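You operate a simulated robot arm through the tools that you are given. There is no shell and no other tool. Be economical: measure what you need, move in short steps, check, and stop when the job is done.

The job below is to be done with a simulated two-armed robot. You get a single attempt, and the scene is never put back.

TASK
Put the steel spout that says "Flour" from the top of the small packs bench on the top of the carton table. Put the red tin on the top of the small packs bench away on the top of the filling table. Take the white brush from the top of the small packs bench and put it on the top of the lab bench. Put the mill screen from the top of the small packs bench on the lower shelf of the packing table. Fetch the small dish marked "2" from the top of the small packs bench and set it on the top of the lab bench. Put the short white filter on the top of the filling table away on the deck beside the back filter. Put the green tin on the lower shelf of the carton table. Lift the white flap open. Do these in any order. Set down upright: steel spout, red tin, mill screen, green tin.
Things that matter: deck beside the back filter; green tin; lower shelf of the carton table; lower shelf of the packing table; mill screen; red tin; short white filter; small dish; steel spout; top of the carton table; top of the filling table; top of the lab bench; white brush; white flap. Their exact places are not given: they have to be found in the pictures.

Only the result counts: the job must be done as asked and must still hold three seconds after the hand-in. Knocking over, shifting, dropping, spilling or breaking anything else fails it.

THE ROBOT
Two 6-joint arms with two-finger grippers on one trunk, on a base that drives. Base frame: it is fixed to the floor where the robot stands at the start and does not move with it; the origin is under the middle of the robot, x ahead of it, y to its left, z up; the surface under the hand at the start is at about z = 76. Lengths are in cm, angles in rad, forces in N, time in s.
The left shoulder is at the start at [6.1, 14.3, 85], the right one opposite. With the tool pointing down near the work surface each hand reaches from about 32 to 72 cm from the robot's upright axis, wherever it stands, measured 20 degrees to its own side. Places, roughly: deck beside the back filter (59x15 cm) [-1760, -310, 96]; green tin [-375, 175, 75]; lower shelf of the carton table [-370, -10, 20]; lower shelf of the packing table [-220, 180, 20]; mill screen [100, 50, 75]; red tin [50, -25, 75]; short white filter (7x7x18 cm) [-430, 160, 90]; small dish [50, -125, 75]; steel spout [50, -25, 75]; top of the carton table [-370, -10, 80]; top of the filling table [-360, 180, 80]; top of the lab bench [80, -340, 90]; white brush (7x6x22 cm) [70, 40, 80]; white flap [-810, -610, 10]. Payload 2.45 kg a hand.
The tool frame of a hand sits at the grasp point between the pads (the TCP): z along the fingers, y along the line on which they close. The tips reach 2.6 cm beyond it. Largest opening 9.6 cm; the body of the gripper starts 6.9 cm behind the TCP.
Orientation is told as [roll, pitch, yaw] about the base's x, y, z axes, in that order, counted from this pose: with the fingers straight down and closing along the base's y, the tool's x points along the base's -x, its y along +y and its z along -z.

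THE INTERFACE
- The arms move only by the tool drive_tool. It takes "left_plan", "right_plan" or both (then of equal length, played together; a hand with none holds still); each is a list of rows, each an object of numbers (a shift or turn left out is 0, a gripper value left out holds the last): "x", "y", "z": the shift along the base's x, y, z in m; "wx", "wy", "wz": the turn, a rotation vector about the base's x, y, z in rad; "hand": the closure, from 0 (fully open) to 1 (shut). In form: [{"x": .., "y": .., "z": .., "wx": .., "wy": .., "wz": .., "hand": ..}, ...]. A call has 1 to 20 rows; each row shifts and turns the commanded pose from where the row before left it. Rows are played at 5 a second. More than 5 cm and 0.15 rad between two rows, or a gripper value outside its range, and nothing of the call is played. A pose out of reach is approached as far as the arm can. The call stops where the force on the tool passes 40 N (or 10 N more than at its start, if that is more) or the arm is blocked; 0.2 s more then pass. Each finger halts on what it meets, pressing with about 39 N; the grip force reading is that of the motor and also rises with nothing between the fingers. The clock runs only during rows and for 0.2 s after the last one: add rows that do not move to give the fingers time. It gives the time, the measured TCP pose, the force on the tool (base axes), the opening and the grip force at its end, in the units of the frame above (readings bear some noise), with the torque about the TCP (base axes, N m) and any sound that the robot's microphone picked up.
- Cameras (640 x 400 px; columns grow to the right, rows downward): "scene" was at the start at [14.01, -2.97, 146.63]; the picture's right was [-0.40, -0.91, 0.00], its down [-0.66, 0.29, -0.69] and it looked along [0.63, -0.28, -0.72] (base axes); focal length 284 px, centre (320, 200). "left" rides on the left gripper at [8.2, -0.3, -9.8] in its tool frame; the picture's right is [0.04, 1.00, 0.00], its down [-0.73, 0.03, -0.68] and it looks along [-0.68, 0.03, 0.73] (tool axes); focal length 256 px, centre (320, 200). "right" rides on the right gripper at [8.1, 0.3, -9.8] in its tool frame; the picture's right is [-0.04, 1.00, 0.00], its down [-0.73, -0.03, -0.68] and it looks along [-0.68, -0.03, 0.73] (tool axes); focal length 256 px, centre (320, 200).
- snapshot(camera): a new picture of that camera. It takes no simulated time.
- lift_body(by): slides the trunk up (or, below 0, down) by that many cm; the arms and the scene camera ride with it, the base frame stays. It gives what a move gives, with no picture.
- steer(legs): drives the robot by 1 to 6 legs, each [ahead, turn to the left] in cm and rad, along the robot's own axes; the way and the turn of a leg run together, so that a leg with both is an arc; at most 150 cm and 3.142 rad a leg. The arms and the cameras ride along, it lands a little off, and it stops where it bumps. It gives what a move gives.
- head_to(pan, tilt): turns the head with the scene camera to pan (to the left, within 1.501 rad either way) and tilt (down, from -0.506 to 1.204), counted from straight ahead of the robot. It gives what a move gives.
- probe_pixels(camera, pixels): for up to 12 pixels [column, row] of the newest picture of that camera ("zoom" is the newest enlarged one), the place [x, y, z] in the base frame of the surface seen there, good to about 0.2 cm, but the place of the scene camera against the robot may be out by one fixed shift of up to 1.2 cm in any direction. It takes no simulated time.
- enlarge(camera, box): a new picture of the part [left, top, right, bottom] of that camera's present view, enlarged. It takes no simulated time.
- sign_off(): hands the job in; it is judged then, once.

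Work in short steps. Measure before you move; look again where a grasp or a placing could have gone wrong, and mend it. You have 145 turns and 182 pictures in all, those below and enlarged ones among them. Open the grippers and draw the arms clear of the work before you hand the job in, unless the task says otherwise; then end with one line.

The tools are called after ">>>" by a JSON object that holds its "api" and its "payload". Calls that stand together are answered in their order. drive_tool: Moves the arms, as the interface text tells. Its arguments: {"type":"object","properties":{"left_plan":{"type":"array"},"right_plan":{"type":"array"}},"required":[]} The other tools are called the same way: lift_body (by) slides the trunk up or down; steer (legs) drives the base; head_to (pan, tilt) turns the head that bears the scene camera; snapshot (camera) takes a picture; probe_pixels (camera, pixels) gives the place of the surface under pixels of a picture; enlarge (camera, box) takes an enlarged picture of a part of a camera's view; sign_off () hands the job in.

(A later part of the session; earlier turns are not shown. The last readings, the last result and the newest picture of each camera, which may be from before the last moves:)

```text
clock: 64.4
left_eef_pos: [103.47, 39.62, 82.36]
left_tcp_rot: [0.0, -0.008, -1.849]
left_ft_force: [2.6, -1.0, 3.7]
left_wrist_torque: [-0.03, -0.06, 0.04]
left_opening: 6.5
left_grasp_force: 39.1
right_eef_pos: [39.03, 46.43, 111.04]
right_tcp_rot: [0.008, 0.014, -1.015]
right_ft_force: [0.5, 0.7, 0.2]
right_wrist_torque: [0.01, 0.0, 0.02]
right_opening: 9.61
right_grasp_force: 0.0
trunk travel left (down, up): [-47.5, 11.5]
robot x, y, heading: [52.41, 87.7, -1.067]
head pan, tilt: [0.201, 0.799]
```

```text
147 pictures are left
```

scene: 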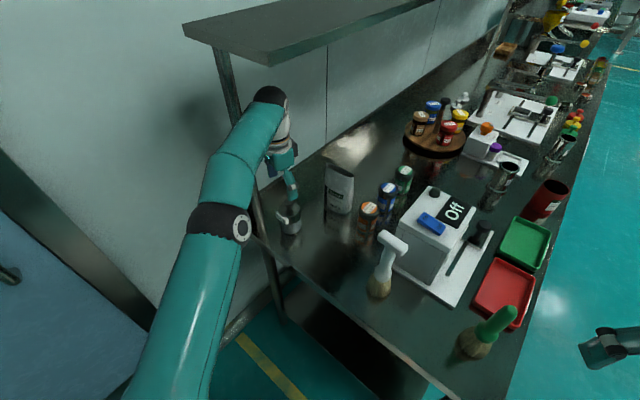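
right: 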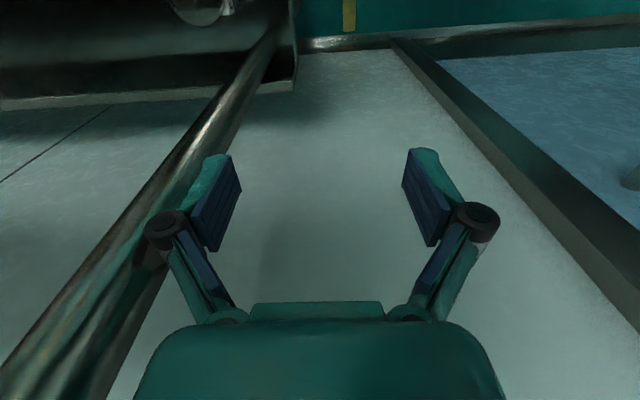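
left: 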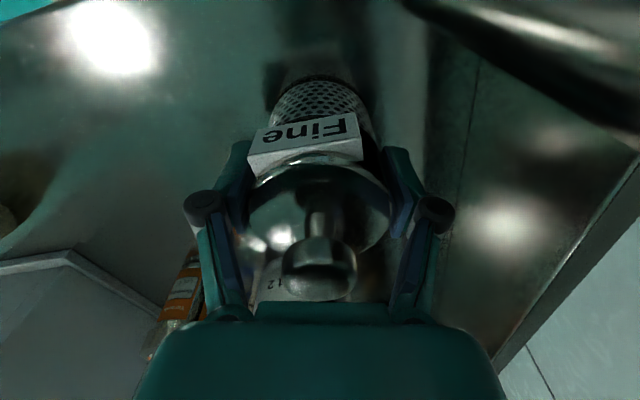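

Grasped (6.5 cm, 39 N). I lift straight up and bring it back off the bench.

>>> {"api": "drive_tool", "payload": {"left_plan": [{"z": 0.02}, {"z": 0.04}, {"z": 0.04}, {"z": 0.04}, {"x": -0.036, "y": 0.028, "wz": 0.131}, {"x": -0.036, "y": 0.028, "wz": 0.131}, {"x": -0.036, "y": 0.028, "wz": 0.131}, {"x": -0.036, "y": 0.028, "wz": 0.131}, {"x": -0.036, "y": 0.028, "wz": 0.131}, {"x": -0.036, "y": 0.028, "wz": 0.131}, {}]}}

>>> {"api": "snapshot", "payload": {"camera": "left"}}

>>> {"api": "snapshot", "payload": {"camera": "right"}}

>>> {"api": "enlarge", "payload": {"camera": "scene", "box": [300, 180, 460, 320]}}

```text
clock: 67.0
left_eef_pos: [91.68, 39.53, 104.33]
left_tcp_rot: [0.002, 0.033, -1.142]
left_ft_force: [-0.5, 0.4, -3.5]
left_wrist_torque: [0.0, -0.06, -0.03]
left_opening: 6.5
left_grasp_force: 39.0
left hand out of reach, approached as far as the arm can: row 4, 5, 6, 7, 8, 9, 10
right_eef_pos: [39.05, 46.12, 111.22]
right_tcp_rot: [0.012, 0.013, -1.017]
right_ft_force: [-0.8, -0.1, -0.3]
right_wrist_torque: [0.03, -0.06, -0.01]
right_opening: 9.6
right_grasp_force: 0.1
trunk travel left (down, up): [-47.5, 11.5]
robot x, y, heading: [52.94, 87.94, -1.068]
head pan, tilt: [0.201, 0.799]
stopped in row 11 (left hand): the arm was blocked; the commanded pose is now the measured one
```

```text
146 pictures are left
```

left: 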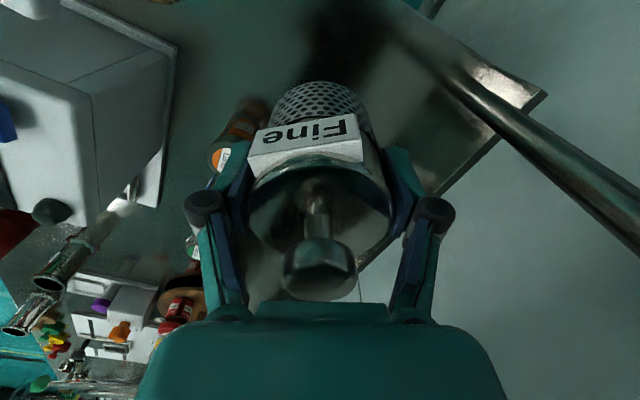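

```text
145 pictures are left
```

right: 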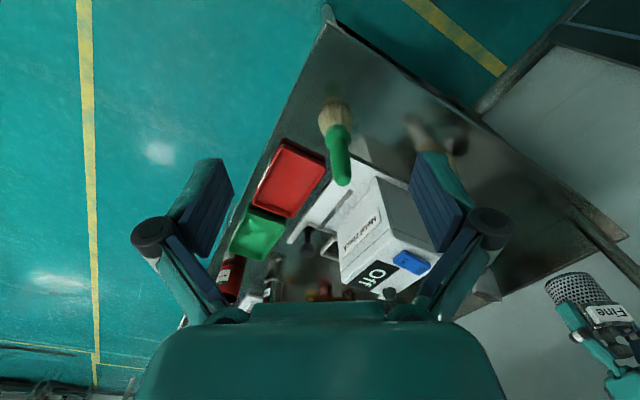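

```text
2.86 times, centred on (380, 250) of scene
```

zoom: 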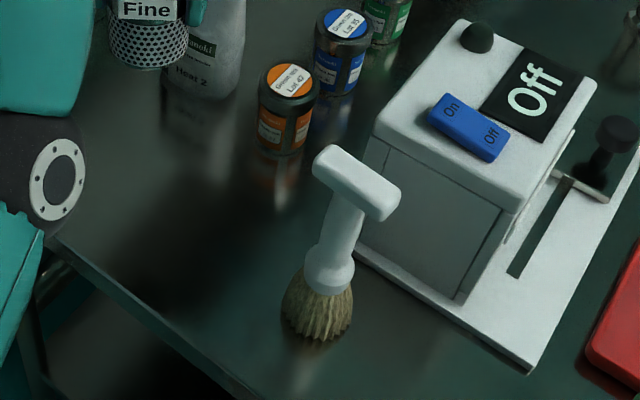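

The left arm ended blocked at (91.7,39.5,104); I look at the scene to see what it touches.

>>> {"api": "snapshot", "payload": {"camera": "scene"}}

```text
143 pictures are left
```

scene: 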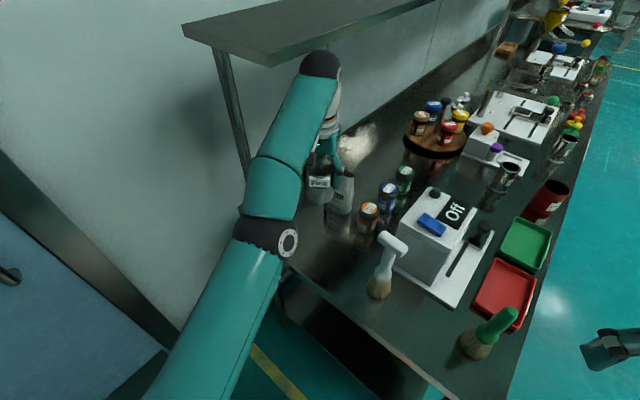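

The stretched arm's wrist is at the shelf edge. I move down and toward the robot in small rows.

>>> {"api": "drive_tool", "payload": {"left_plan": [{"z": -0.02}, {"x": -0.015, "y": 0.03, "z": -0.025}, {"x": -0.02, "y": 0.035, "z": -0.015}, {"x": -0.02, "y": 0.035}, {"x": -0.02, "y": 0.035}, {"x": -0.01, "y": 0.03}, {}]}}

>>> {"api": "snapshot", "payload": {"camera": "scene"}}

```text
clock: 68.6
left_eef_pos: [90.4, 39.16, 104.36]
left_tcp_rot: [-0.002, 0.018, -1.142]
left_ft_force: [1.2, -0.6, -3.4]
left_wrist_torque: [-0.02, 0.0, -0.01]
left_opening: 6.46
left_grasp_force: 38.9
left hand out of reach, approached as far as the arm can: row 1, 2, 3, 4, 5, 6
right_eef_pos: [39.0, 46.59, 111.1]
right_tcp_rot: [0.008, 0.014, -1.016]
right_ft_force: [-0.2, 0.3, -0.3]
right_wrist_torque: [0.0, 0.01, 0.02]
right_opening: 9.61
right_grasp_force: 0.0
trunk travel left (down, up): [-47.5, 11.5]
robot x, y, heading: [52.52, 88.02, -1.064]
head pan, tilt: [0.201, 0.799]
```

```text
142 pictures are left
```

scene: 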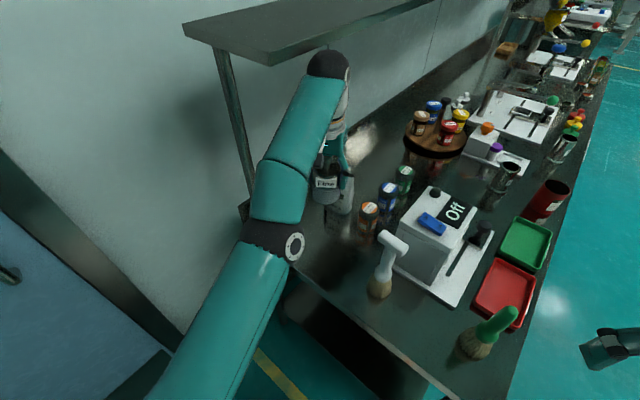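

The arm crept a little (91.7→90.4), so the solver may still be converging; I give it idle rows.

>>> {"api": "drive_tool", "payload": {"left_plan": [{}, {}, {}, {}, {}, {}, {}, {}]}}

```text
clock: 70.4
left_eef_pos: [90.4, 39.0, 104.36]
left_tcp_rot: [-0.001, 0.018, -1.143]
left_ft_force: [-0.4, -0.2, -3.8]
left_wrist_torque: [0.01, -0.01, 0.04]
left_opening: 6.49
left_grasp_force: 39.2
right_eef_pos: [38.99, 46.37, 111.06]
right_tcp_rot: [0.009, 0.014, -1.016]
right_ft_force: [-0.1, 0.9, 0.6]
right_wrist_torque: [0.03, 0.0, -0.01]
right_opening: 9.62
right_grasp_force: 0.0
trunk travel left (down, up): [-47.5, 11.5]
robot x, y, heading: [52.58, 88.15, -1.067]
head pan, tilt: [0.201, 0.799]
```

Idle rows don't help; the arm is stretched straight. I try different single-direction rows (a larger inward step, a sideways one) to get the solver off the singular pose.

>>> {"api": "drive_tool", "payload": {"left_plan": [{"x": -0.012, "y": 0.018, "z": -0.044}, {"x": -0.02, "y": -0.01}, {"x": -0.024, "y": 0.04}, {}]}}

```text
clock: 71.4
left_eef_pos: [87.11, 38.08, 104.32]
left_tcp_rot: [0.0, 0.017, -1.143]
left_ft_force: [0.0, -0.2, -2.7]
left_wrist_torque: [0.03, 0.01, 0.0]
left_opening: 6.48
left_grasp_force: 38.8
left hand out of reach, approached as far as the arm can: row 1, 3
right_eef_pos: [38.97, 46.43, 111.09]
right_tcp_rot: [0.012, 0.014, -1.015]
right_ft_force: [0.7, 0.7, 0.2]
right_wrist_torque: [-0.03, 0.01, -0.04]
right_opening: 9.61
right_grasp_force: 0.0
trunk travel left (down, up): [-47.5, 11.5]
robot x, y, heading: [52.56, 87.9, -1.068]
head pan, tilt: [0.201, 0.799]
```

Sideways works but not inward/down. I probe the arm's wrist, elbow and forearm in a fresh scene picture.

>>> {"api": "snapshot", "payload": {"camera": "scene"}}

>>> {"api": "probe_pixels", "payload": {"camera": "scene", "pixels": [[335, 62], [310, 120], [285, 190], [270, 235], [295, 245], [255, 290], [220, 340], [185, 380], [320, 20], [270, 55]]}}

```text
141 pictures are left
```

scene: 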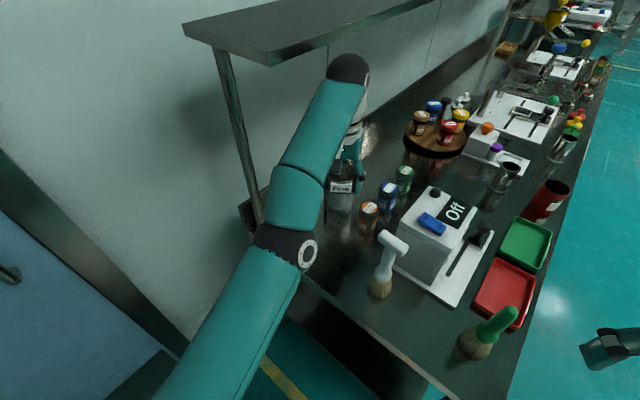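

```text
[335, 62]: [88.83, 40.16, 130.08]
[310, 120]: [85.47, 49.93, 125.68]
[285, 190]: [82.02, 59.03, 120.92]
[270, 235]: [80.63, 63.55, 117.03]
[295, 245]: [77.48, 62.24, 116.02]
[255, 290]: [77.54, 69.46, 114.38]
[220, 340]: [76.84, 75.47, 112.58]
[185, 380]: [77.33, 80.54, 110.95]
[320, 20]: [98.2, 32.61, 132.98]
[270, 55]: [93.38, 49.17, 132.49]
```

The arm is exactly straight (shoulder→elbow→wrist collinear). I step sideways clear of the shelf and then try a step perpendicular to the arm (up and back).

>>> {"api": "drive_tool", "payload": {"left_plan": [{"x": -0.025, "y": -0.008}, {"x": -0.008, "y": 0.028, "z": 0.032}, {"x": -0.008, "y": 0.034, "z": 0.025}, {"x": -0.01, "y": 0.04, "z": 0.015}, {}]}}

```text
clock: 72.6
left_eef_pos: [82.07, 47.42, 111.37]
left_tcp_rot: [-0.001, 0.019, -1.142]
left_ft_force: [-0.3, -0.8, -3.3]
left_wrist_torque: [0.07, 0.01, -0.02]
left_opening: 6.5
left_grasp_force: 39.4
left hand out of reach, approached as far as the arm can: row 2
right_eef_pos: [38.84, 46.33, 111.04]
right_tcp_rot: [0.016, 0.014, -1.016]
right_ft_force: [-0.4, -0.5, 0.4]
right_wrist_torque: [0.05, -0.02, 0.02]
right_opening: 9.58
right_grasp_force: 0.1
trunk travel left (down, up): [-47.5, 11.5]
robot x, y, heading: [52.51, 87.89, -1.071]
head pan, tilt: [0.201, 0.799]
```

It bends again. I bring the left hand further in, and simultaneously check.

>>> {"api": "drive_tool", "payload": {"left_plan": [{"x": -0.01, "y": 0.04}, {"x": -0.01, "y": 0.04}, {"x": -0.01, "y": 0.03}, {}]}}

>>> {"api": "snapshot", "payload": {"camera": "scene"}}

```text
clock: 73.6
left_eef_pos: [79.2, 58.25, 111.46]
left_tcp_rot: [-0.001, 0.02, -1.145]
left_ft_force: [0.7, -0.6, -3.0]
left_wrist_torque: [0.03, -0.05, -0.01]
left_opening: 6.49
left_grasp_force: 39.5
right_eef_pos: [39.1, 46.43, 110.96]
right_tcp_rot: [0.01, 0.014, -1.016]
right_ft_force: [0.3, -0.4, -0.3]
right_wrist_torque: [-0.01, -0.01, 0.01]
right_opening: 9.61
right_grasp_force: 0.2
trunk travel left (down, up): [-47.5, 11.5]
robot x, y, heading: [52.51, 87.8, -1.065]
head pan, tilt: [0.201, 0.799]
```

```text
140 pictures are left
```

scene: 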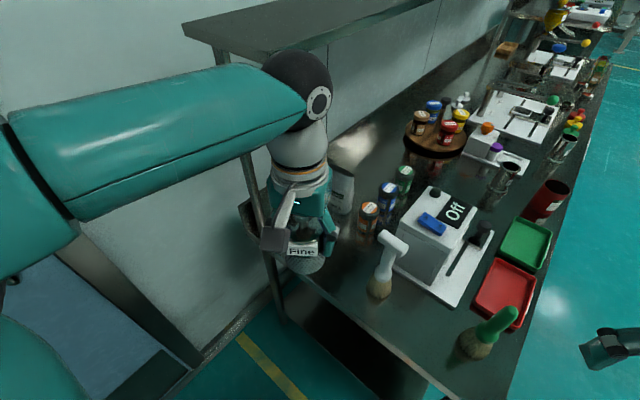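

Left hand is safe. Now the brush: I probe its T-bar ends and handle in the scene picture.

>>> {"api": "probe_pixels", "payload": {"camera": "scene", "pixels": [[382, 236], [402, 251], [392, 243], [388, 258], [386, 266], [382, 276], [379, 291], [440, 205], [400, 262], [460, 320]]}}

>>> {"api": "probe_pixels", "payload": {"camera": "right", "pixels": [[455, 150], [420, 130], [430, 140], [412, 122], [410, 262]]}}

```text
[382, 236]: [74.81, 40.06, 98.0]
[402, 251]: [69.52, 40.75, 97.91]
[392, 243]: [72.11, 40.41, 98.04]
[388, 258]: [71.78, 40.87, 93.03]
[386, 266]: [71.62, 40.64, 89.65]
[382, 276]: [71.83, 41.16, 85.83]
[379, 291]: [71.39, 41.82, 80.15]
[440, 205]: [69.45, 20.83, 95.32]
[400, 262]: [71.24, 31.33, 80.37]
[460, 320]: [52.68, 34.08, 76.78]
```

```text
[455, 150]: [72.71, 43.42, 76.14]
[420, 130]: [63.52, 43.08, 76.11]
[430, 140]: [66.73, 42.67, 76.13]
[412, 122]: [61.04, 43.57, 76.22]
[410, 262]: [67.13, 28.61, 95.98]
```

T-bar runs along x (69.5–75) at y≈40.3, handle at x≈72; I'll close along y. I bring the right hand over it at z 111 with yaw → 0.

>>> {"api": "drive_tool", "payload": {"right_plan": [{"x": 0.0413, "y": -0.0079, "wz": 0.127}, {"x": 0.0413, "y": -0.0079, "wz": 0.127}, {"x": 0.0413, "y": -0.0079, "wz": 0.127}, {"x": 0.0413, "y": -0.0079, "wz": 0.127}, {"x": 0.0413, "y": -0.0079, "wz": 0.127}, {"x": 0.0413, "y": -0.0079, "wz": 0.127}, {"x": 0.0413, "y": -0.0079, "wz": 0.127}, {"x": 0.0413, "y": -0.0079, "wz": 0.127}, {}]}}

>>> {"api": "snapshot", "payload": {"camera": "right"}}

```text
clock: 75.6
left_eef_pos: [79.07, 58.3, 111.46]
left_tcp_rot: [-0.003, 0.017, -1.144]
left_ft_force: [-0.3, 0.7, -2.3]
left_wrist_torque: [-0.04, -0.02, 0.04]
left_opening: 6.51
left_grasp_force: 39.0
right_eef_pos: [72.23, 39.95, 111.13]
right_tcp_rot: [0.012, 0.014, 0.004]
right_ft_force: [-0.3, 0.3, 0.0]
right_wrist_torque: [0.01, 0.02, 0.02]
right_opening: 9.57
right_grasp_force: 0.2
trunk travel left (down, up): [-47.5, 11.5]
robot x, y, heading: [52.82, 87.74, -1.071]
head pan, tilt: [0.201, 0.799]
```

```text
139 pictures are left
```

right: 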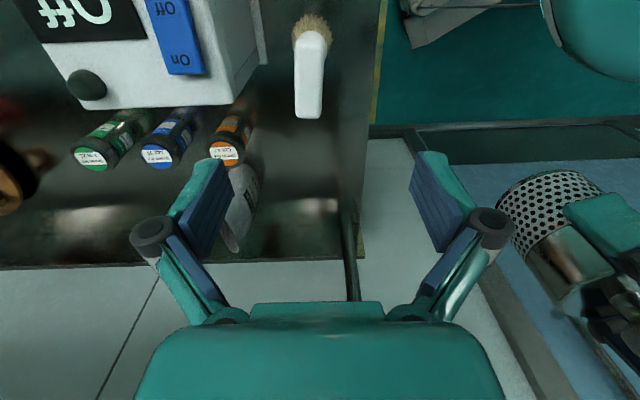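

T-bar is aligned at column ~311; I probe it and then descend.

>>> {"api": "probe_pixels", "payload": {"camera": "right", "pixels": [[310, 75], [297, 75], [324, 75], [309, 110], [312, 42]]}}

>>> {"api": "drive_tool", "payload": {"right_plan": [{"z": -0.045}, {"z": -0.045}, {"z": -0.045}, {"z": -0.045}, {}]}}

>>> {"api": "snapshot", "payload": {"camera": "right"}}

```text
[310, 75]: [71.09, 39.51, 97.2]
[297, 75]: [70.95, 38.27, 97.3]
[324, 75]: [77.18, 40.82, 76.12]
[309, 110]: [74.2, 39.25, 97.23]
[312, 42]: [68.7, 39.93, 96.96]
```

```text
clock: 76.8
left_eef_pos: [79.27, 58.26, 111.53]
left_tcp_rot: [-0.001, 0.017, -1.143]
left_ft_force: [0.1, 0.3, -2.9]
left_wrist_torque: [-0.02, -0.01, -0.03]
left_opening: 6.51
left_grasp_force: 39.3
right_eef_pos: [71.94, 39.99, 93.04]
right_tcp_rot: [0.011, 0.014, 0.0]
right_ft_force: [0.4, 0.2, 0.5]
right_wrist_torque: [0.0, 0.04, 0.0]
right_opening: 9.58
right_grasp_force: 0.1
trunk travel left (down, up): [-47.5, 11.5]
robot x, y, heading: [52.25, 87.9, -1.067]
head pan, tilt: [0.201, 0.799]
```

```text
138 pictures are left
```

right: 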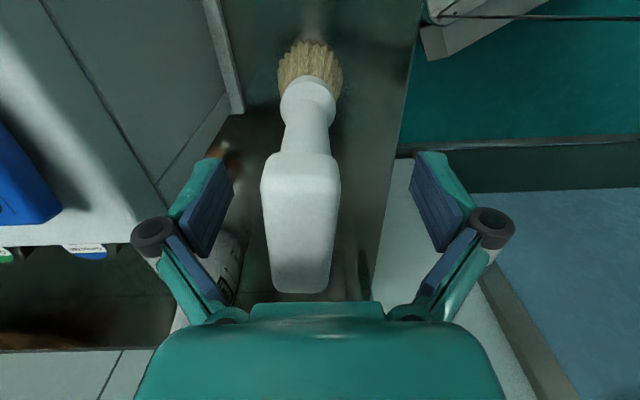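

Well centred. I lower 1 cm, shift −0.4 cm in y, and close.

>>> {"api": "drive_tool", "payload": {"right_plan": [{"z": -0.01, "y": -0.004}, {"hand": 0.4}, {"hand": 0.7}, {"hand": 1.0}, {}, {}]}}

```text
clock: 78.2
left_eef_pos: [79.25, 58.17, 111.49]
left_tcp_rot: [0.0, 0.018, -1.143]
left_ft_force: [-0.6, 0.5, -2.4]
left_wrist_torque: [0.01, 0.01, 0.01]
left_opening: 6.49
left_grasp_force: 39.0
right_eef_pos: [71.95, 39.65, 92.01]
right_tcp_rot: [0.013, 0.014, 0.003]
right_ft_force: [0.5, -1.0, 0.1]
right_wrist_torque: [0.0, 0.01, -0.01]
right_opening: 2.67
right_grasp_force: 39.1
trunk travel left (down, up): [-47.5, 11.5]
robot x, y, heading: [52.36, 88.17, -1.073]
head pan, tilt: [0.201, 0.799]
```

Gripped (2.7 cm). I lift 18 cm, then swing it back off the bench.

>>> {"api": "drive_tool", "payload": {"right_plan": [{"z": 0.03}, {"z": 0.05}, {"z": 0.05}, {"z": 0.05}, {"x": -0.02, "y": 0.022, "wz": -0.127}, {"x": -0.025, "y": 0.02, "wz": -0.127}, {"x": -0.03, "y": 0.02, "wz": -0.127}, {"x": -0.03, "y": 0.015, "wz": -0.127}, {"x": -0.03, "y": 0.01, "wz": -0.127}, {"x": -0.03, "y": 0.01, "wz": -0.127}, {"x": -0.03, "y": 0.01, "wz": -0.127}, {"x": -0.03, "y": 0.01, "wz": -0.127}, {}]}}

>>> {"api": "snapshot", "payload": {"camera": "scene"}}

>>> {"api": "snapshot", "payload": {"camera": "right"}}

```text
clock: 81.0
left_eef_pos: [79.27, 58.23, 111.5]
left_tcp_rot: [0.0, 0.019, -1.143]
left_ft_force: [-0.3, 0.5, -2.7]
left_wrist_torque: [0.01, -0.01, -0.01]
left_opening: 6.49
left_grasp_force: 39.6
right_eef_pos: [49.51, 51.47, 110.07]
right_tcp_rot: [0.011, 0.014, -1.017]
right_ft_force: [-0.2, -1.5, -0.4]
right_wrist_torque: [0.01, -0.03, 0.0]
right_opening: 2.68
right_grasp_force: 39.2
trunk travel left (down, up): [-47.5, 11.5]
robot x, y, heading: [52.47, 87.51, -1.067]
head pan, tilt: [0.201, 0.799]
```

```text
137 pictures are left
```

scene: 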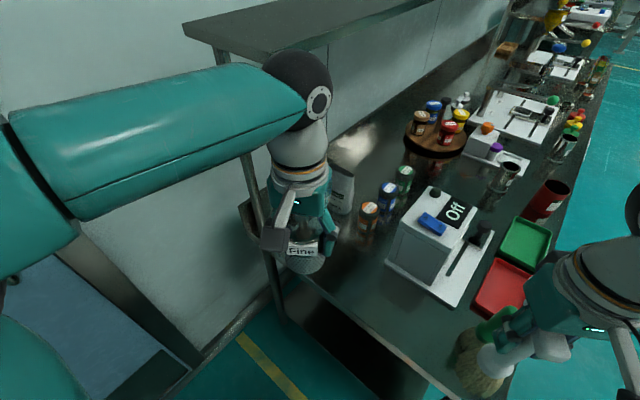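

```text
136 pictures are left
```

right: 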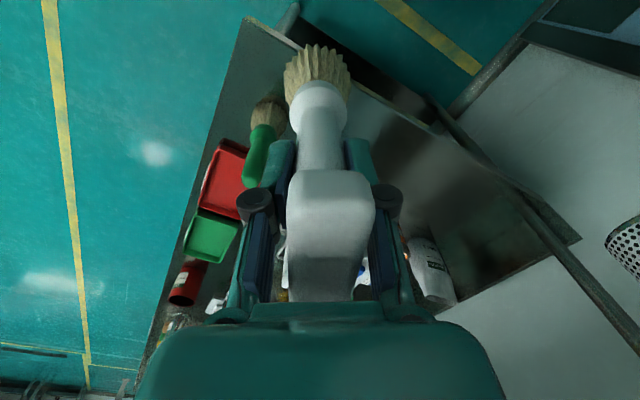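

Both held. I turn right in stages to face −x and leave the nook.

>>> {"api": "steer", "payload": {"legs": [[0, -0.5], [4, 0], [0, -1.57], [75, 0]]}}

>>> {"api": "head_to", "payload": {"pan": -0.3, "tilt": 0.35}}

>>> {"api": "snapshot", "payload": {"camera": "scene"}}

```text
clock: 91.5
left_eef_pos: [-60.48, 76.67, 111.54]
left_tcp_rot: [-0.001, 0.02, 3.05]
left_ft_force: [-0.2, 0.6, -3.3]
left_wrist_torque: [-0.03, -0.02, -0.01]
left_opening: 6.48
left_grasp_force: 38.8
right_eef_pos: [-51.62, 105.72, 110.02]
right_tcp_rot: [0.01, 0.014, -3.105]
right_ft_force: [0.2, -0.8, -0.8]
right_wrist_torque: [-0.01, -0.01, -0.02]
right_opening: 2.64
right_grasp_force: 39.2
trunk travel left (down, up): [-47.5, 11.5]
robot x, y, heading: [-21.43, 85.67, 3.129]
head pan, tilt: [0.201, 0.799]
```

```text
clock: 92.4
left_eef_pos: [-60.54, 76.54, 111.58]
left_tcp_rot: [-0.001, 0.018, 3.052]
left_ft_force: [0.2, 0.1, -3.1]
left_wrist_torque: [0.02, -0.02, 0.03]
left_opening: 6.49
left_grasp_force: 39.5
right_eef_pos: [-51.63, 105.8, 110.12]
right_tcp_rot: [0.011, 0.014, -3.105]
right_ft_force: [0.0, 0.5, -1.0]
right_wrist_torque: [0.01, 0.01, 0.01]
right_opening: 2.64
right_grasp_force: 38.7
trunk travel left (down, up): [-47.5, 11.5]
robot x, y, heading: [-21.76, 85.74, 3.13]
head pan, tilt: [-0.3, 0.351]
```

```text
135 pictures are left
```

scene: 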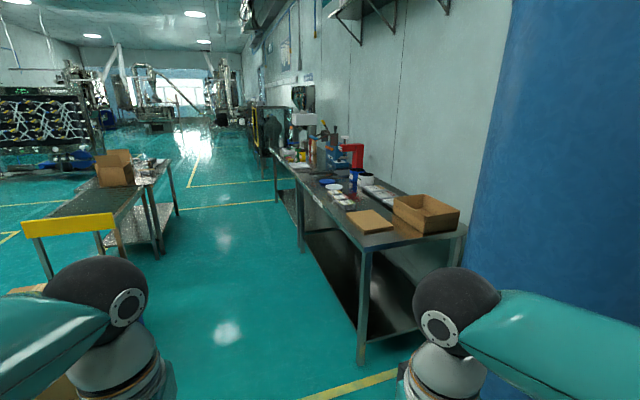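

Now a clear view: packing table to the right, carton table to the left at (110,190). I probe the layout.

>>> {"api": "probe_pixels", "payload": {"camera": "scene", "pixels": [[365, 355], [465, 230], [360, 245], [355, 285], [330, 250], [300, 200], [480, 250], [65, 225], [115, 175], [165, 165], [150, 200], [275, 155]]}}

>>> {"api": "enlarge", "payload": {"camera": "scene", "box": [240, 90, 480, 240]}}

>>> {"api": "enlarge", "payload": {"camera": "scene", "box": [0, 120, 240, 270]}}

```text
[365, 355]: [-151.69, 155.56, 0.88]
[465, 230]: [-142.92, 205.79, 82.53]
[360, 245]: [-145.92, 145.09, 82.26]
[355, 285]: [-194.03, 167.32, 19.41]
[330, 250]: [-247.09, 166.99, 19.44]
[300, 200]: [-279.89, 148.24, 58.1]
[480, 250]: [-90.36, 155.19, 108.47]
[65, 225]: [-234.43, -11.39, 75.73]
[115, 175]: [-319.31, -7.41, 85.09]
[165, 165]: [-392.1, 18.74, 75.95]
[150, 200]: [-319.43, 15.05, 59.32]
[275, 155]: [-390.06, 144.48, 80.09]
```

```text
2.67 times, centred on (360, 165) of scene
```

zoom: 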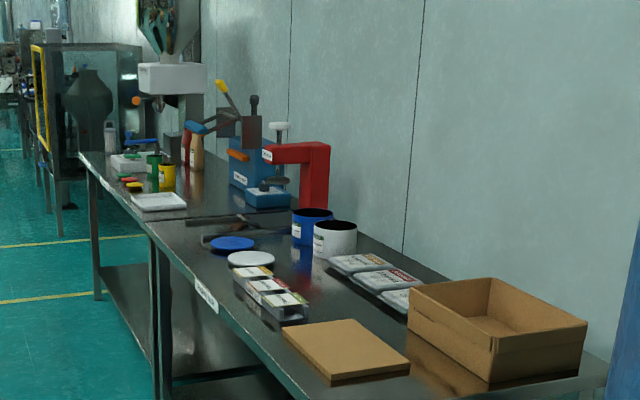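

```text
2.67 times, centred on (120, 195) of scene
```

zoom: 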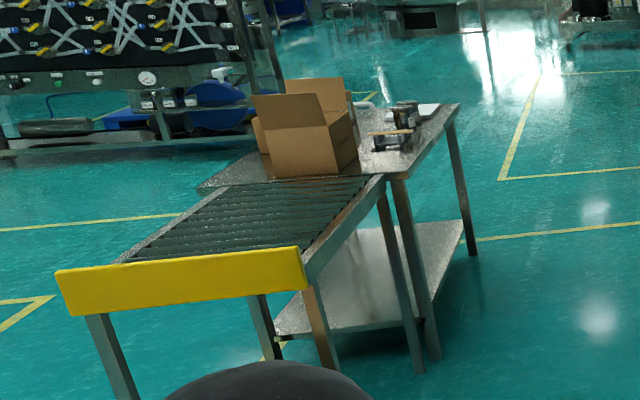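

Packing table front edge y≈145, top z 82, lower shelf z 19.4. Before driving along y≈86, I check the left side for the pallet.

>>> {"api": "head_to", "payload": {"pan": 0.55, "tilt": 0.6}}

>>> {"api": "snapshot", "payload": {"camera": "scene"}}

>>> {"api": "probe_pixels", "payload": {"camera": "scene", "pixels": [[330, 300], [250, 230], [400, 260], [320, 200], [200, 300], [480, 300], [440, 200], [560, 250]]}}

```text
clock: 93.6
left_eef_pos: [-60.56, 76.69, 111.62]
left_tcp_rot: [-0.001, 0.017, 3.051]
left_ft_force: [0.7, 0.0, -3.8]
left_wrist_torque: [0.0, -0.06, 0.02]
left_opening: 6.48
left_grasp_force: 38.9
right_eef_pos: [-51.59, 105.64, 110.01]
right_tcp_rot: [0.009, 0.014, -3.105]
right_ft_force: [0.7, -0.9, 0.0]
right_wrist_torque: [-0.01, -0.01, 0.01]
right_opening: 2.65
right_grasp_force: 39.0
trunk travel left (down, up): [-47.5, 11.5]
robot x, y, heading: [-21.51, 85.38, 3.129]
head pan, tilt: [0.55, 0.6]
```

```text
132 pictures are left
```

scene: 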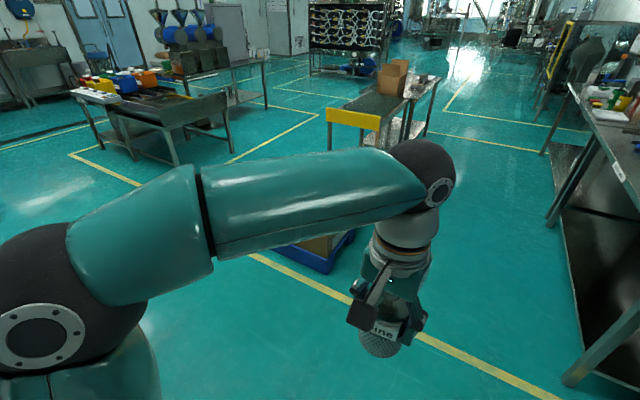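

```text
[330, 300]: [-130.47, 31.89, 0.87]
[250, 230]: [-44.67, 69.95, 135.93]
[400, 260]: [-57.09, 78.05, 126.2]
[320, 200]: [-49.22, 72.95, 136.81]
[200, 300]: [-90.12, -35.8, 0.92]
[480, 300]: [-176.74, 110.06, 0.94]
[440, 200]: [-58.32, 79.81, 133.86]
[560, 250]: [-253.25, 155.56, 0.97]
```

Corridor at y≈90 is free. I drive along it, drifting to y≈100, to x≈−190, then turn to face the packing table.

>>> {"api": "steer", "payload": {"legs": [[100, -0.07], [70, 0], [0, -1.49]]}}

>>> {"api": "head_to", "payload": {"pan": 0.2, "tilt": 0.9}}

>>> {"api": "snapshot", "payload": {"camera": "scene"}}

```text
clock: 105.5
left_eef_pos: [-204.75, 133.34, 111.47]
left_tcp_rot: [0.002, 0.018, 1.688]
left_ft_force: [0.6, 0.3, -3.3]
left_wrist_torque: [-0.07, 0.06, -0.01]
left_opening: 6.45
left_grasp_force: 39.1
right_eef_pos: [-174.51, 130.56, 110.04]
right_tcp_rot: [0.012, 0.014, 1.818]
right_ft_force: [1.0, 0.8, -1.5]
right_wrist_torque: [-0.03, 0.05, 0.01]
right_opening: 2.62
right_grasp_force: 39.0
trunk travel left (down, up): [-47.5, 11.5]
robot x, y, heading: [-192.07, 95.9, 1.754]
head pan, tilt: [0.55, 0.6]
stopped in leg 3: the robot was blocked; the commanded pose is now the measured one
```

```text
clock: 106.4
left_eef_pos: [-204.94, 133.29, 111.54]
left_tcp_rot: [0.0, 0.016, 1.688]
left_ft_force: [0.2, 0.1, -3.3]
left_wrist_torque: [-0.04, -0.02, 0.02]
left_opening: 6.46
left_grasp_force: 39.3
right_eef_pos: [-174.66, 130.39, 110.14]
right_tcp_rot: [0.011, 0.014, 1.82]
right_ft_force: [-0.4, -0.8, -1.2]
right_wrist_torque: [-0.01, -0.03, 0.03]
right_opening: 2.65
right_grasp_force: 39.3
trunk travel left (down, up): [-47.5, 11.5]
robot x, y, heading: [-191.83, 96.22, 1.752]
head pan, tilt: [0.201, 0.901]
```

```text
131 pictures are left
```

scene: 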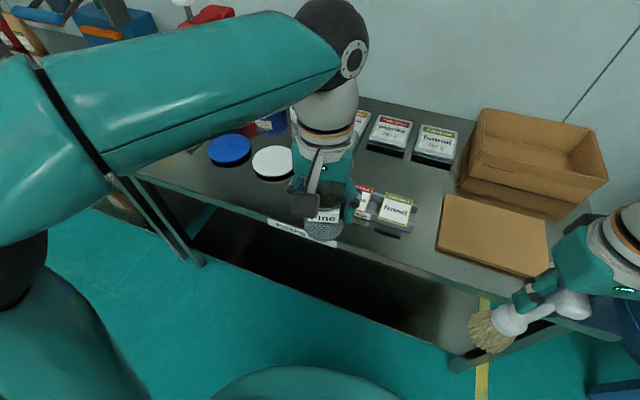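

Blocked 0.18 rad short (tail), which is fine. I probe the table edge and lower shelf to place the screen.

>>> {"api": "probe_pixels", "payload": {"camera": "scene", "pixels": [[300, 232], [400, 262], [200, 200], [250, 275], [330, 300], [400, 330], [440, 345], [240, 245], [205, 262], [450, 290], [360, 300], [300, 310]]}}

>>> {"api": "enlarge", "payload": {"camera": "scene", "box": [160, 180, 500, 390]}}

```text
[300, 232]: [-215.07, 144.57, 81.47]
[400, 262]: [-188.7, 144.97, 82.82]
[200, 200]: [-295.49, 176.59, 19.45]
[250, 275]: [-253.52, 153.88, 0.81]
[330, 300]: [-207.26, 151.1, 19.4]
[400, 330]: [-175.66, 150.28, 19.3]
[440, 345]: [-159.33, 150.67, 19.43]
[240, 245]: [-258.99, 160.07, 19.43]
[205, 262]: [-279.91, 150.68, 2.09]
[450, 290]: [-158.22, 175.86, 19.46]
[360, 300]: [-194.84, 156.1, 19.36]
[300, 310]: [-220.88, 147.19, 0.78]
```

```text
1.88 times, centred on (330, 285) of scene
```

zoom: 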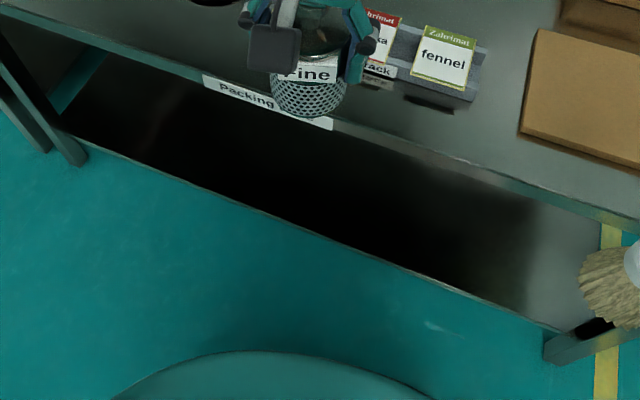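

Shelf front edge at y≈150, z≈19. I lower the trunk 45 cm (hands at y≤137, table edge at 145).

>>> {"api": "lift_body", "payload": {"by": -45}}

>>> {"api": "drive_tool", "payload": {"left_plan": [{"z": -0.045}, {"z": -0.045}, {"z": -0.045}, {"z": -0.045}, {"z": -0.045}, {"z": -0.045}, {"z": -0.045}, {"z": -0.03}, {}]}}

>>> {"api": "snapshot", "payload": {"camera": "scene"}}

>>> {"api": "snapshot", "payload": {"camera": "left"}}

```text
refused: -45 is not a number from -40 to 40
```

```text
clock: 108.4
left_eef_pos: [-205.02, 133.12, 77.05]
left_tcp_rot: [0.0, 0.018, 1.689]
left_ft_force: [0.3, -1.0, -3.5]
left_wrist_torque: [-0.01, 0.01, 0.04]
left_opening: 6.49
left_grasp_force: 39.2
right_eef_pos: [-174.73, 130.35, 110.16]
right_tcp_rot: [0.013, 0.015, 1.819]
right_ft_force: [-1.1, 0.6, -0.1]
right_wrist_torque: [-0.01, -0.02, -0.01]
right_opening: 2.62
right_grasp_force: 38.8
trunk travel left (down, up): [-47.5, 11.5]
robot x, y, heading: [-192.15, 95.77, 1.746]
head pan, tilt: [0.201, 0.901]
```

```text
129 pictures are left
```

scene: 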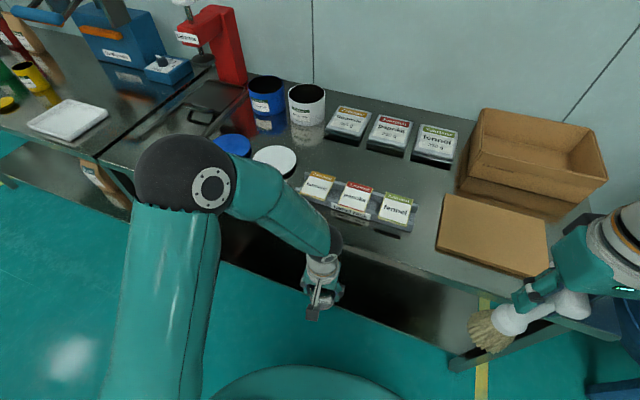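

```text
128 pictures are left
```

left: 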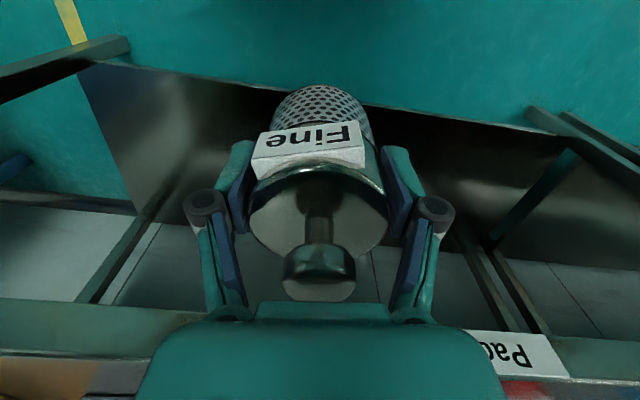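

The trunk call was limited to 40. Before lowering, I probe the elbow and forearm relative to the table edge.

>>> {"api": "probe_pixels", "payload": {"camera": "scene", "pixels": [[185, 150], [212, 185], [225, 150], [300, 215], [330, 235], [170, 250], [325, 265], [560, 265], [600, 225]]}}

```text
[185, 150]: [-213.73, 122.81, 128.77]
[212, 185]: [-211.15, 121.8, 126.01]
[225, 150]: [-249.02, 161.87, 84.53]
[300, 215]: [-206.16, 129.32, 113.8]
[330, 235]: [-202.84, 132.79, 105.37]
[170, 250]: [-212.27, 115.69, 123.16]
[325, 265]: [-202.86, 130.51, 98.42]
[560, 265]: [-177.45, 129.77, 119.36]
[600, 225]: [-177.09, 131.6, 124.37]
```

All arm parts are at y<140, so I lower 40 cm.

>>> {"api": "lift_body", "payload": {"by": -40}}

>>> {"api": "snapshot", "payload": {"camera": "left"}}

>>> {"api": "snapshot", "payload": {"camera": "scene"}}

```text
clock: 112.2
left_eef_pos: [-204.87, 133.09, 37.15]
left_tcp_rot: [0.001, 0.018, 1.69]
left_ft_force: [-0.9, 0.9, -3.3]
left_wrist_torque: [-0.01, 0.0, 0.04]
left_opening: 6.45
left_grasp_force: 38.8
right_eef_pos: [-174.87, 130.4, 70.17]
right_tcp_rot: [0.012, 0.013, 1.819]
right_ft_force: [-0.5, 0.6, -0.9]
right_wrist_torque: [0.04, 0.02, -0.03]
right_opening: 2.59
right_grasp_force: 39.2
trunk travel left (down, up): [-7.5, 51.5]
robot x, y, heading: [-192.22, 96.08, 1.75]
head pan, tilt: [0.201, 0.901]
```

```text
127 pictures are left
```

left: 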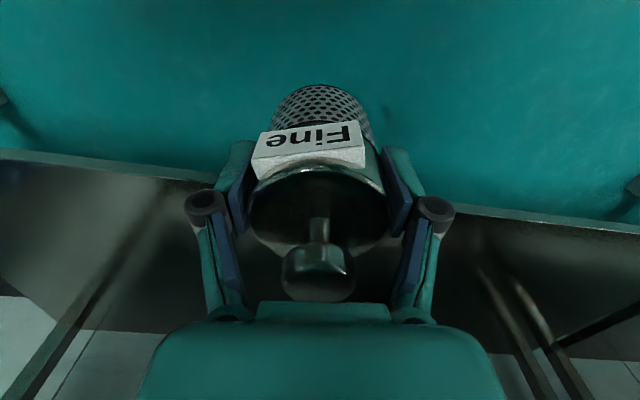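

```text
126 pictures are left
```

scene: 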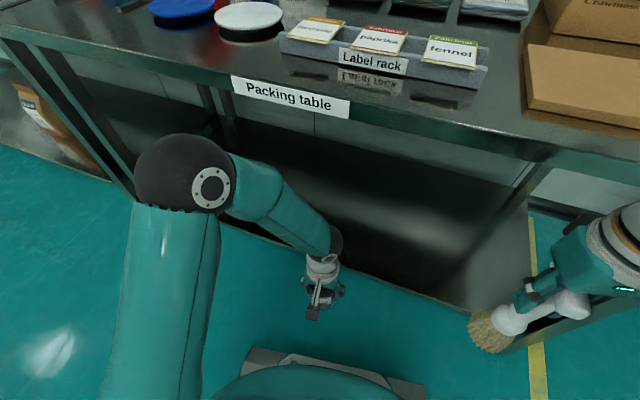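

Clear below. I lower 7 cm and move forward under the table in small rows.

>>> {"api": "drive_tool", "payload": {"left_plan": [{"z": -0.035}, {"z": -0.035}, {"y": 0.04}, {"y": 0.04}, {"y": 0.04}, {}]}}

>>> {"api": "snapshot", "payload": {"camera": "scene"}}

>>> {"api": "snapshot", "payload": {"camera": "left"}}

```text
clock: 113.6
left_eef_pos: [-204.99, 144.97, 29.99]
left_tcp_rot: [0.0, 0.018, 1.689]
left_ft_force: [0.5, -0.1, -4.3]
left_wrist_torque: [-0.02, 0.02, -0.02]
left_opening: 6.47
left_grasp_force: 39.1
right_eef_pos: [-174.64, 130.37, 70.13]
right_tcp_rot: [0.013, 0.015, 1.819]
right_ft_force: [-0.4, 1.2, -0.9]
right_wrist_torque: [-0.01, 0.0, 0.0]
right_opening: 2.63
right_grasp_force: 38.7
trunk travel left (down, up): [-7.5, 51.5]
robot x, y, heading: [-191.91, 96.13, 1.749]
head pan, tilt: [0.201, 0.901]
```

```text
125 pictures are left
```

scene: 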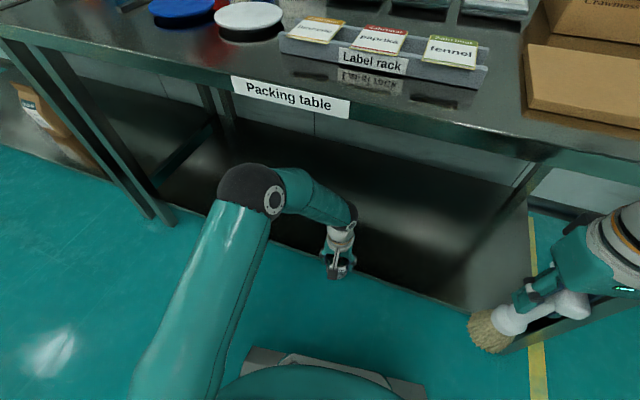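

```text
124 pictures are left
```

left: 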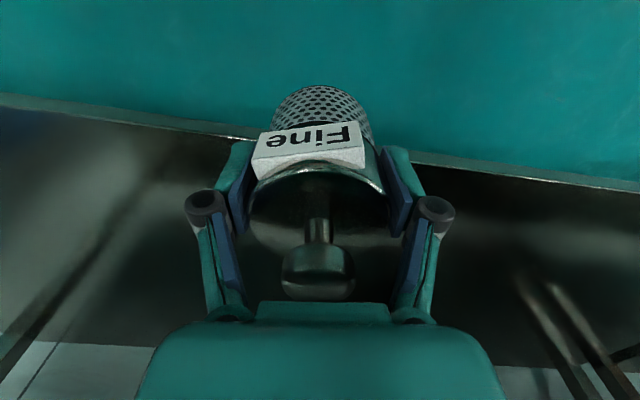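

I probe the elbow and, with the left camera, the shelf height and edge.

>>> {"api": "probe_pixels", "payload": {"camera": "scene", "pixels": [[250, 172], [275, 200], [330, 190], [352, 210]]}}

>>> {"api": "probe_pixels", "payload": {"camera": "left", "pixels": [[150, 150], [480, 190], [480, 250], [150, 280], [120, 105]]}}

```text
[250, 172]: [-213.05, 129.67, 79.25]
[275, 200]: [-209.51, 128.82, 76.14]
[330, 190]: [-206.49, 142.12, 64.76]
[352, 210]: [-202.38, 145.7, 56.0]
```

```text
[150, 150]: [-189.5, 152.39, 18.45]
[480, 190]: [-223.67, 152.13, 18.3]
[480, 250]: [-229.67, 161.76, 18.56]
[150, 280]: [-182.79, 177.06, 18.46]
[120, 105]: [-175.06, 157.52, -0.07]
```

Shelf is at z 18.4, elbow passes under the table edge. I go forward 12 cm more, then down until just above contact (TCP≈25).

>>> {"api": "drive_tool", "payload": {"left_plan": [{"y": 0.04, "z": -0.005}, {"y": 0.04, "z": -0.005}, {"y": 0.035}, {"z": -0.02}, {"z": -0.015}, {}]}}

>>> {"api": "snapshot", "payload": {"camera": "left"}}

```text
clock: 115.0
left_eef_pos: [-204.89, 156.49, 25.57]
left_tcp_rot: [-0.001, 0.017, 1.691]
left_ft_force: [-0.1, -0.1, -2.8]
left_wrist_torque: [-0.05, -0.02, 0.04]
left_opening: 6.46
left_grasp_force: 38.4
right_eef_pos: [-174.75, 130.34, 70.12]
right_tcp_rot: [0.011, 0.014, 1.82]
right_ft_force: [-0.2, -0.3, -1.2]
right_wrist_torque: [0.01, -0.01, 0.01]
right_opening: 2.61
right_grasp_force: 39.6
trunk travel left (down, up): [-7.5, 51.5]
robot x, y, heading: [-191.92, 96.24, 1.75]
head pan, tilt: [0.201, 0.901]
```

```text
123 pictures are left
```

left: 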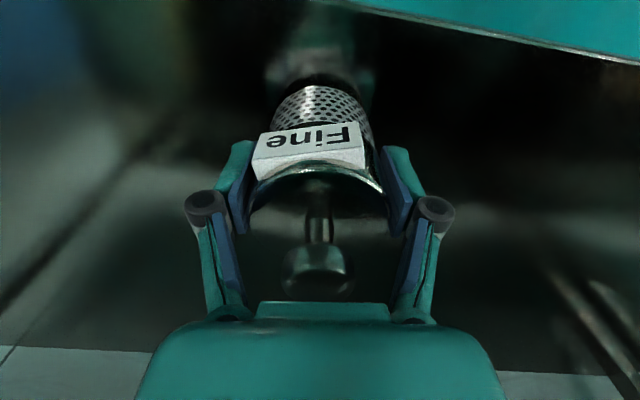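

Nearly down; I ease down in 3 mm rows until contact force appears.

>>> {"api": "drive_tool", "payload": {"left_plan": [{"z": -0.003}, {"z": -0.003}, {"z": -0.003}, {}]}}

```text
clock: 116.0
left_eef_pos: [-204.97, 156.68, 24.85]
left_tcp_rot: [0.0, 0.015, 1.689]
left_ft_force: [-1.1, -4.2, 12.5]
left_wrist_torque: [0.29, 0.0, 0.05]
left_opening: 6.48
left_grasp_force: 39.0
right_eef_pos: [-174.69, 130.29, 70.2]
right_tcp_rot: [0.011, 0.012, 1.818]
right_ft_force: [-0.7, 0.2, -1.2]
right_wrist_torque: [-0.04, 0.03, 0.04]
right_opening: 2.61
right_grasp_force: 38.9
trunk travel left (down, up): [-7.5, 51.5]
robot x, y, heading: [-192.13, 95.89, 1.751]
head pan, tilt: [0.201, 0.901]
```

Contact. I open, rise 8 cm, and retreat.

>>> {"api": "drive_tool", "payload": {"left_plan": [{"hand": 0.5}, {"hand": 0}, {}, {}, {"z": 0.03}, {"z": 0.03}, {"z": 0.025}, {"y": -0.04}, {"y": -0.04}, {"y": -0.04}, {"y": -0.04}, {"y": -0.04}, {"y": -0.04}, {}]}}

>>> {"api": "snapshot", "payload": {"camera": "left"}}

>>> {"api": "snapshot", "payload": {"camera": "scene"}}

```text
clock: 119.0
left_eef_pos: [-204.92, 132.65, 33.09]
left_tcp_rot: [-0.002, 0.017, 1.688]
left_ft_force: [-0.1, -0.8, 0.5]
left_wrist_torque: [0.0, 0.02, 0.02]
left_opening: 9.59
left_grasp_force: 0.1
right_eef_pos: [-174.69, 130.37, 70.17]
right_tcp_rot: [0.013, 0.014, 1.818]
right_ft_force: [0.4, -0.4, -0.9]
right_wrist_torque: [0.01, 0.0, 0.03]
right_opening: 2.61
right_grasp_force: 38.9
trunk travel left (down, up): [-7.5, 51.5]
robot x, y, heading: [-191.9, 95.91, 1.75]
head pan, tilt: [0.201, 0.901]
```

```text
122 pictures are left
```

left: 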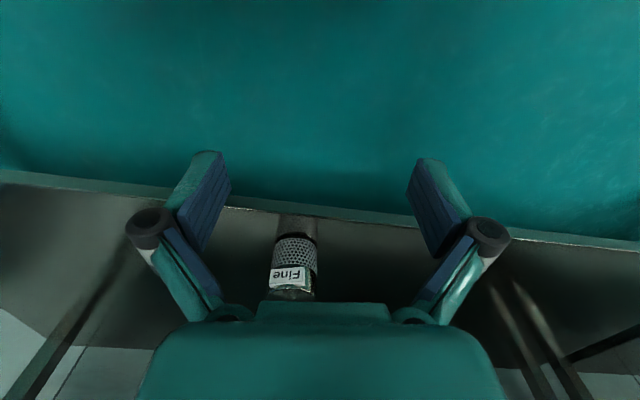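

```text
121 pictures are left
```

scene: 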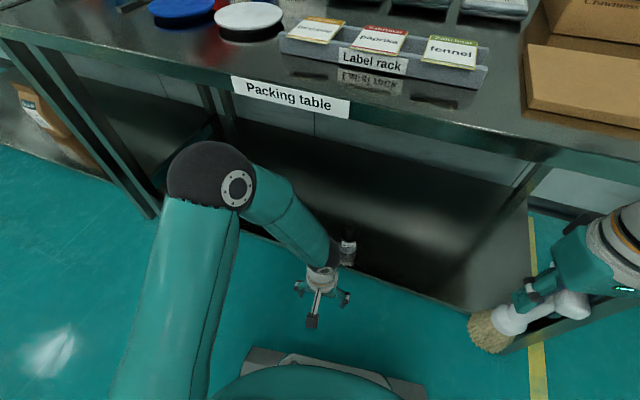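

The screen stands on the shelf. With the left hand free I'll fetch the green tin next: raise trunk and hand, then go to the filling table.

>>> {"api": "lift_body", "payload": {"by": 40}}

>>> {"api": "drive_tool", "payload": {"left_plan": [{"z": 0.05}, {"z": 0.05}, {"z": 0.05}, {"z": 0.05}, {"z": 0.05}, {"z": 0.05}, {"z": 0.05}, {}]}}

>>> {"api": "steer", "payload": {"legs": [[0, 1.39], [130, 0]]}}

>>> {"api": "head_to", "payload": {"pan": -1.0, "tilt": 0.7}}

>>> {"api": "snapshot", "payload": {"camera": "scene"}}

>>> {"api": "head_to", "payload": {"pan": 0.8, "tilt": 0.6}}

>>> {"api": "snapshot", "payload": {"camera": "scene"}}

```text
clock: 122.8
left_eef_pos: [-205.01, 132.66, 73.08]
left_tcp_rot: [0.001, 0.018, 1.688]
left_ft_force: [-0.8, -0.1, 0.7]
left_wrist_torque: [0.03, -0.01, 0.01]
left_opening: 9.61
left_grasp_force: 0.1
right_eef_pos: [-174.59, 130.39, 110.26]
right_tcp_rot: [0.013, 0.013, 1.82]
right_ft_force: [0.9, 0.0, -1.3]
right_wrist_torque: [-0.01, -0.02, 0.04]
right_opening: 2.59
right_grasp_force: 39.1
trunk travel left (down, up): [-47.5, 11.5]
robot x, y, heading: [-191.9, 96.11, 1.752]
head pan, tilt: [0.201, 0.901]
```

```text
clock: 124.6
left_eef_pos: [-204.73, 132.76, 108.05]
left_tcp_rot: [0.0, 0.016, 1.688]
left_ft_force: [0.7, -0.2, -0.2]
left_wrist_torque: [0.0, -0.02, 0.05]
left_opening: 9.57
left_grasp_force: 0.1
right_eef_pos: [-174.67, 130.35, 110.14]
right_tcp_rot: [0.011, 0.012, 1.819]
right_ft_force: [0.2, 0.0, -1.0]
right_wrist_torque: [0.01, 0.02, 0.0]
right_opening: 2.6
right_grasp_force: 39.2
trunk travel left (down, up): [-47.5, 11.5]
robot x, y, heading: [-192.01, 95.7, 1.75]
head pan, tilt: [0.201, 0.901]
```

```text
clock: 128.6
left_eef_pos: [-231.28, 92.15, 108.0]
left_tcp_rot: [-0.003, 0.016, 3.018]
left_ft_force: [0.2, -0.7, -0.1]
left_wrist_torque: [0.04, -0.01, -0.03]
left_opening: 9.6
left_grasp_force: 0.0
right_eef_pos: [-221.86, 120.8, 110.31]
right_tcp_rot: [0.007, 0.015, -3.136]
right_ft_force: [0.4, -0.3, -1.1]
right_wrist_torque: [0.05, -0.01, 0.02]
right_opening: 2.61
right_grasp_force: 39.0
trunk travel left (down, up): [-47.5, 11.5]
robot x, y, heading: [-192.38, 99.89, 3.083]
head pan, tilt: [0.201, 0.901]
stopped in leg 1: the robot was blocked; the commanded pose is now the measured one
```

```text
clock: 130.0
left_eef_pos: [-231.32, 92.51, 108.02]
left_tcp_rot: [-0.002, 0.018, 3.016]
left_ft_force: [-0.4, 0.2, -0.4]
left_wrist_torque: [-0.04, -0.01, -0.03]
left_opening: 9.61
left_grasp_force: 0.0
right_eef_pos: [-221.73, 121.02, 110.41]
right_tcp_rot: [0.013, 0.012, -3.137]
right_ft_force: [0.1, -0.4, -1.2]
right_wrist_torque: [-0.01, -0.02, 0.03]
right_opening: 2.62
right_grasp_force: 38.8
trunk travel left (down, up): [-47.5, 11.5]
robot x, y, heading: [-191.85, 100.15, 3.081]
head pan, tilt: [-1.0, 0.7]
```

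```text
120 pictures are left
```

scene: 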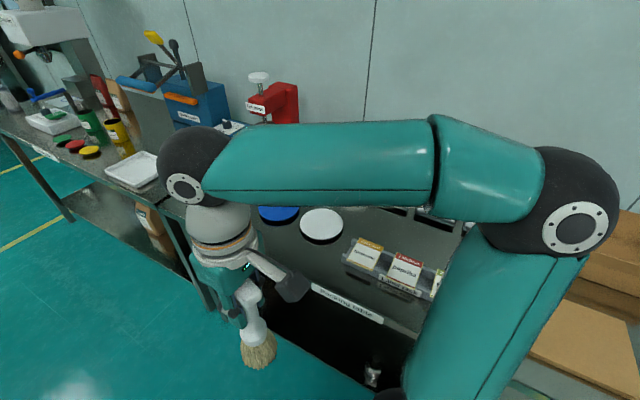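

```text
clock: 131.8
left_eef_pos: [-231.2, 92.32, 108.03]
left_tcp_rot: [-0.001, 0.016, 3.019]
left_ft_force: [-0.1, 0.0, 0.4]
left_wrist_torque: [0.0, 0.03, 0.0]
left_opening: 9.59
left_grasp_force: 0.1
right_eef_pos: [-221.78, 120.97, 110.28]
right_tcp_rot: [0.013, 0.012, -3.136]
right_ft_force: [-0.1, 0.9, -1.0]
right_wrist_torque: [-0.01, 0.0, 0.03]
right_opening: 2.6
right_grasp_force: 38.7
trunk travel left (down, up): [-47.5, 11.5]
robot x, y, heading: [-192.08, 99.99, 3.087]
head pan, tilt: [0.799, 0.6]
```

```text
119 pictures are left
```

scene: 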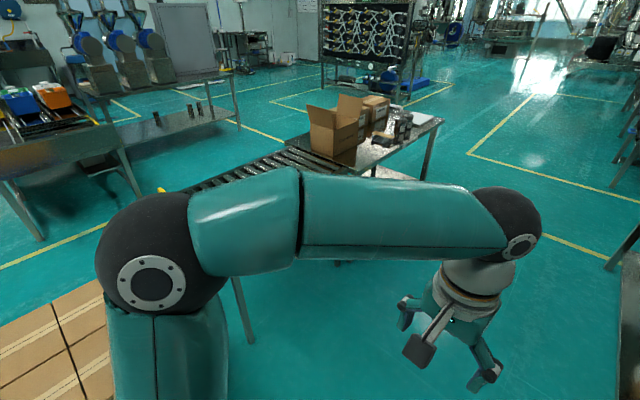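

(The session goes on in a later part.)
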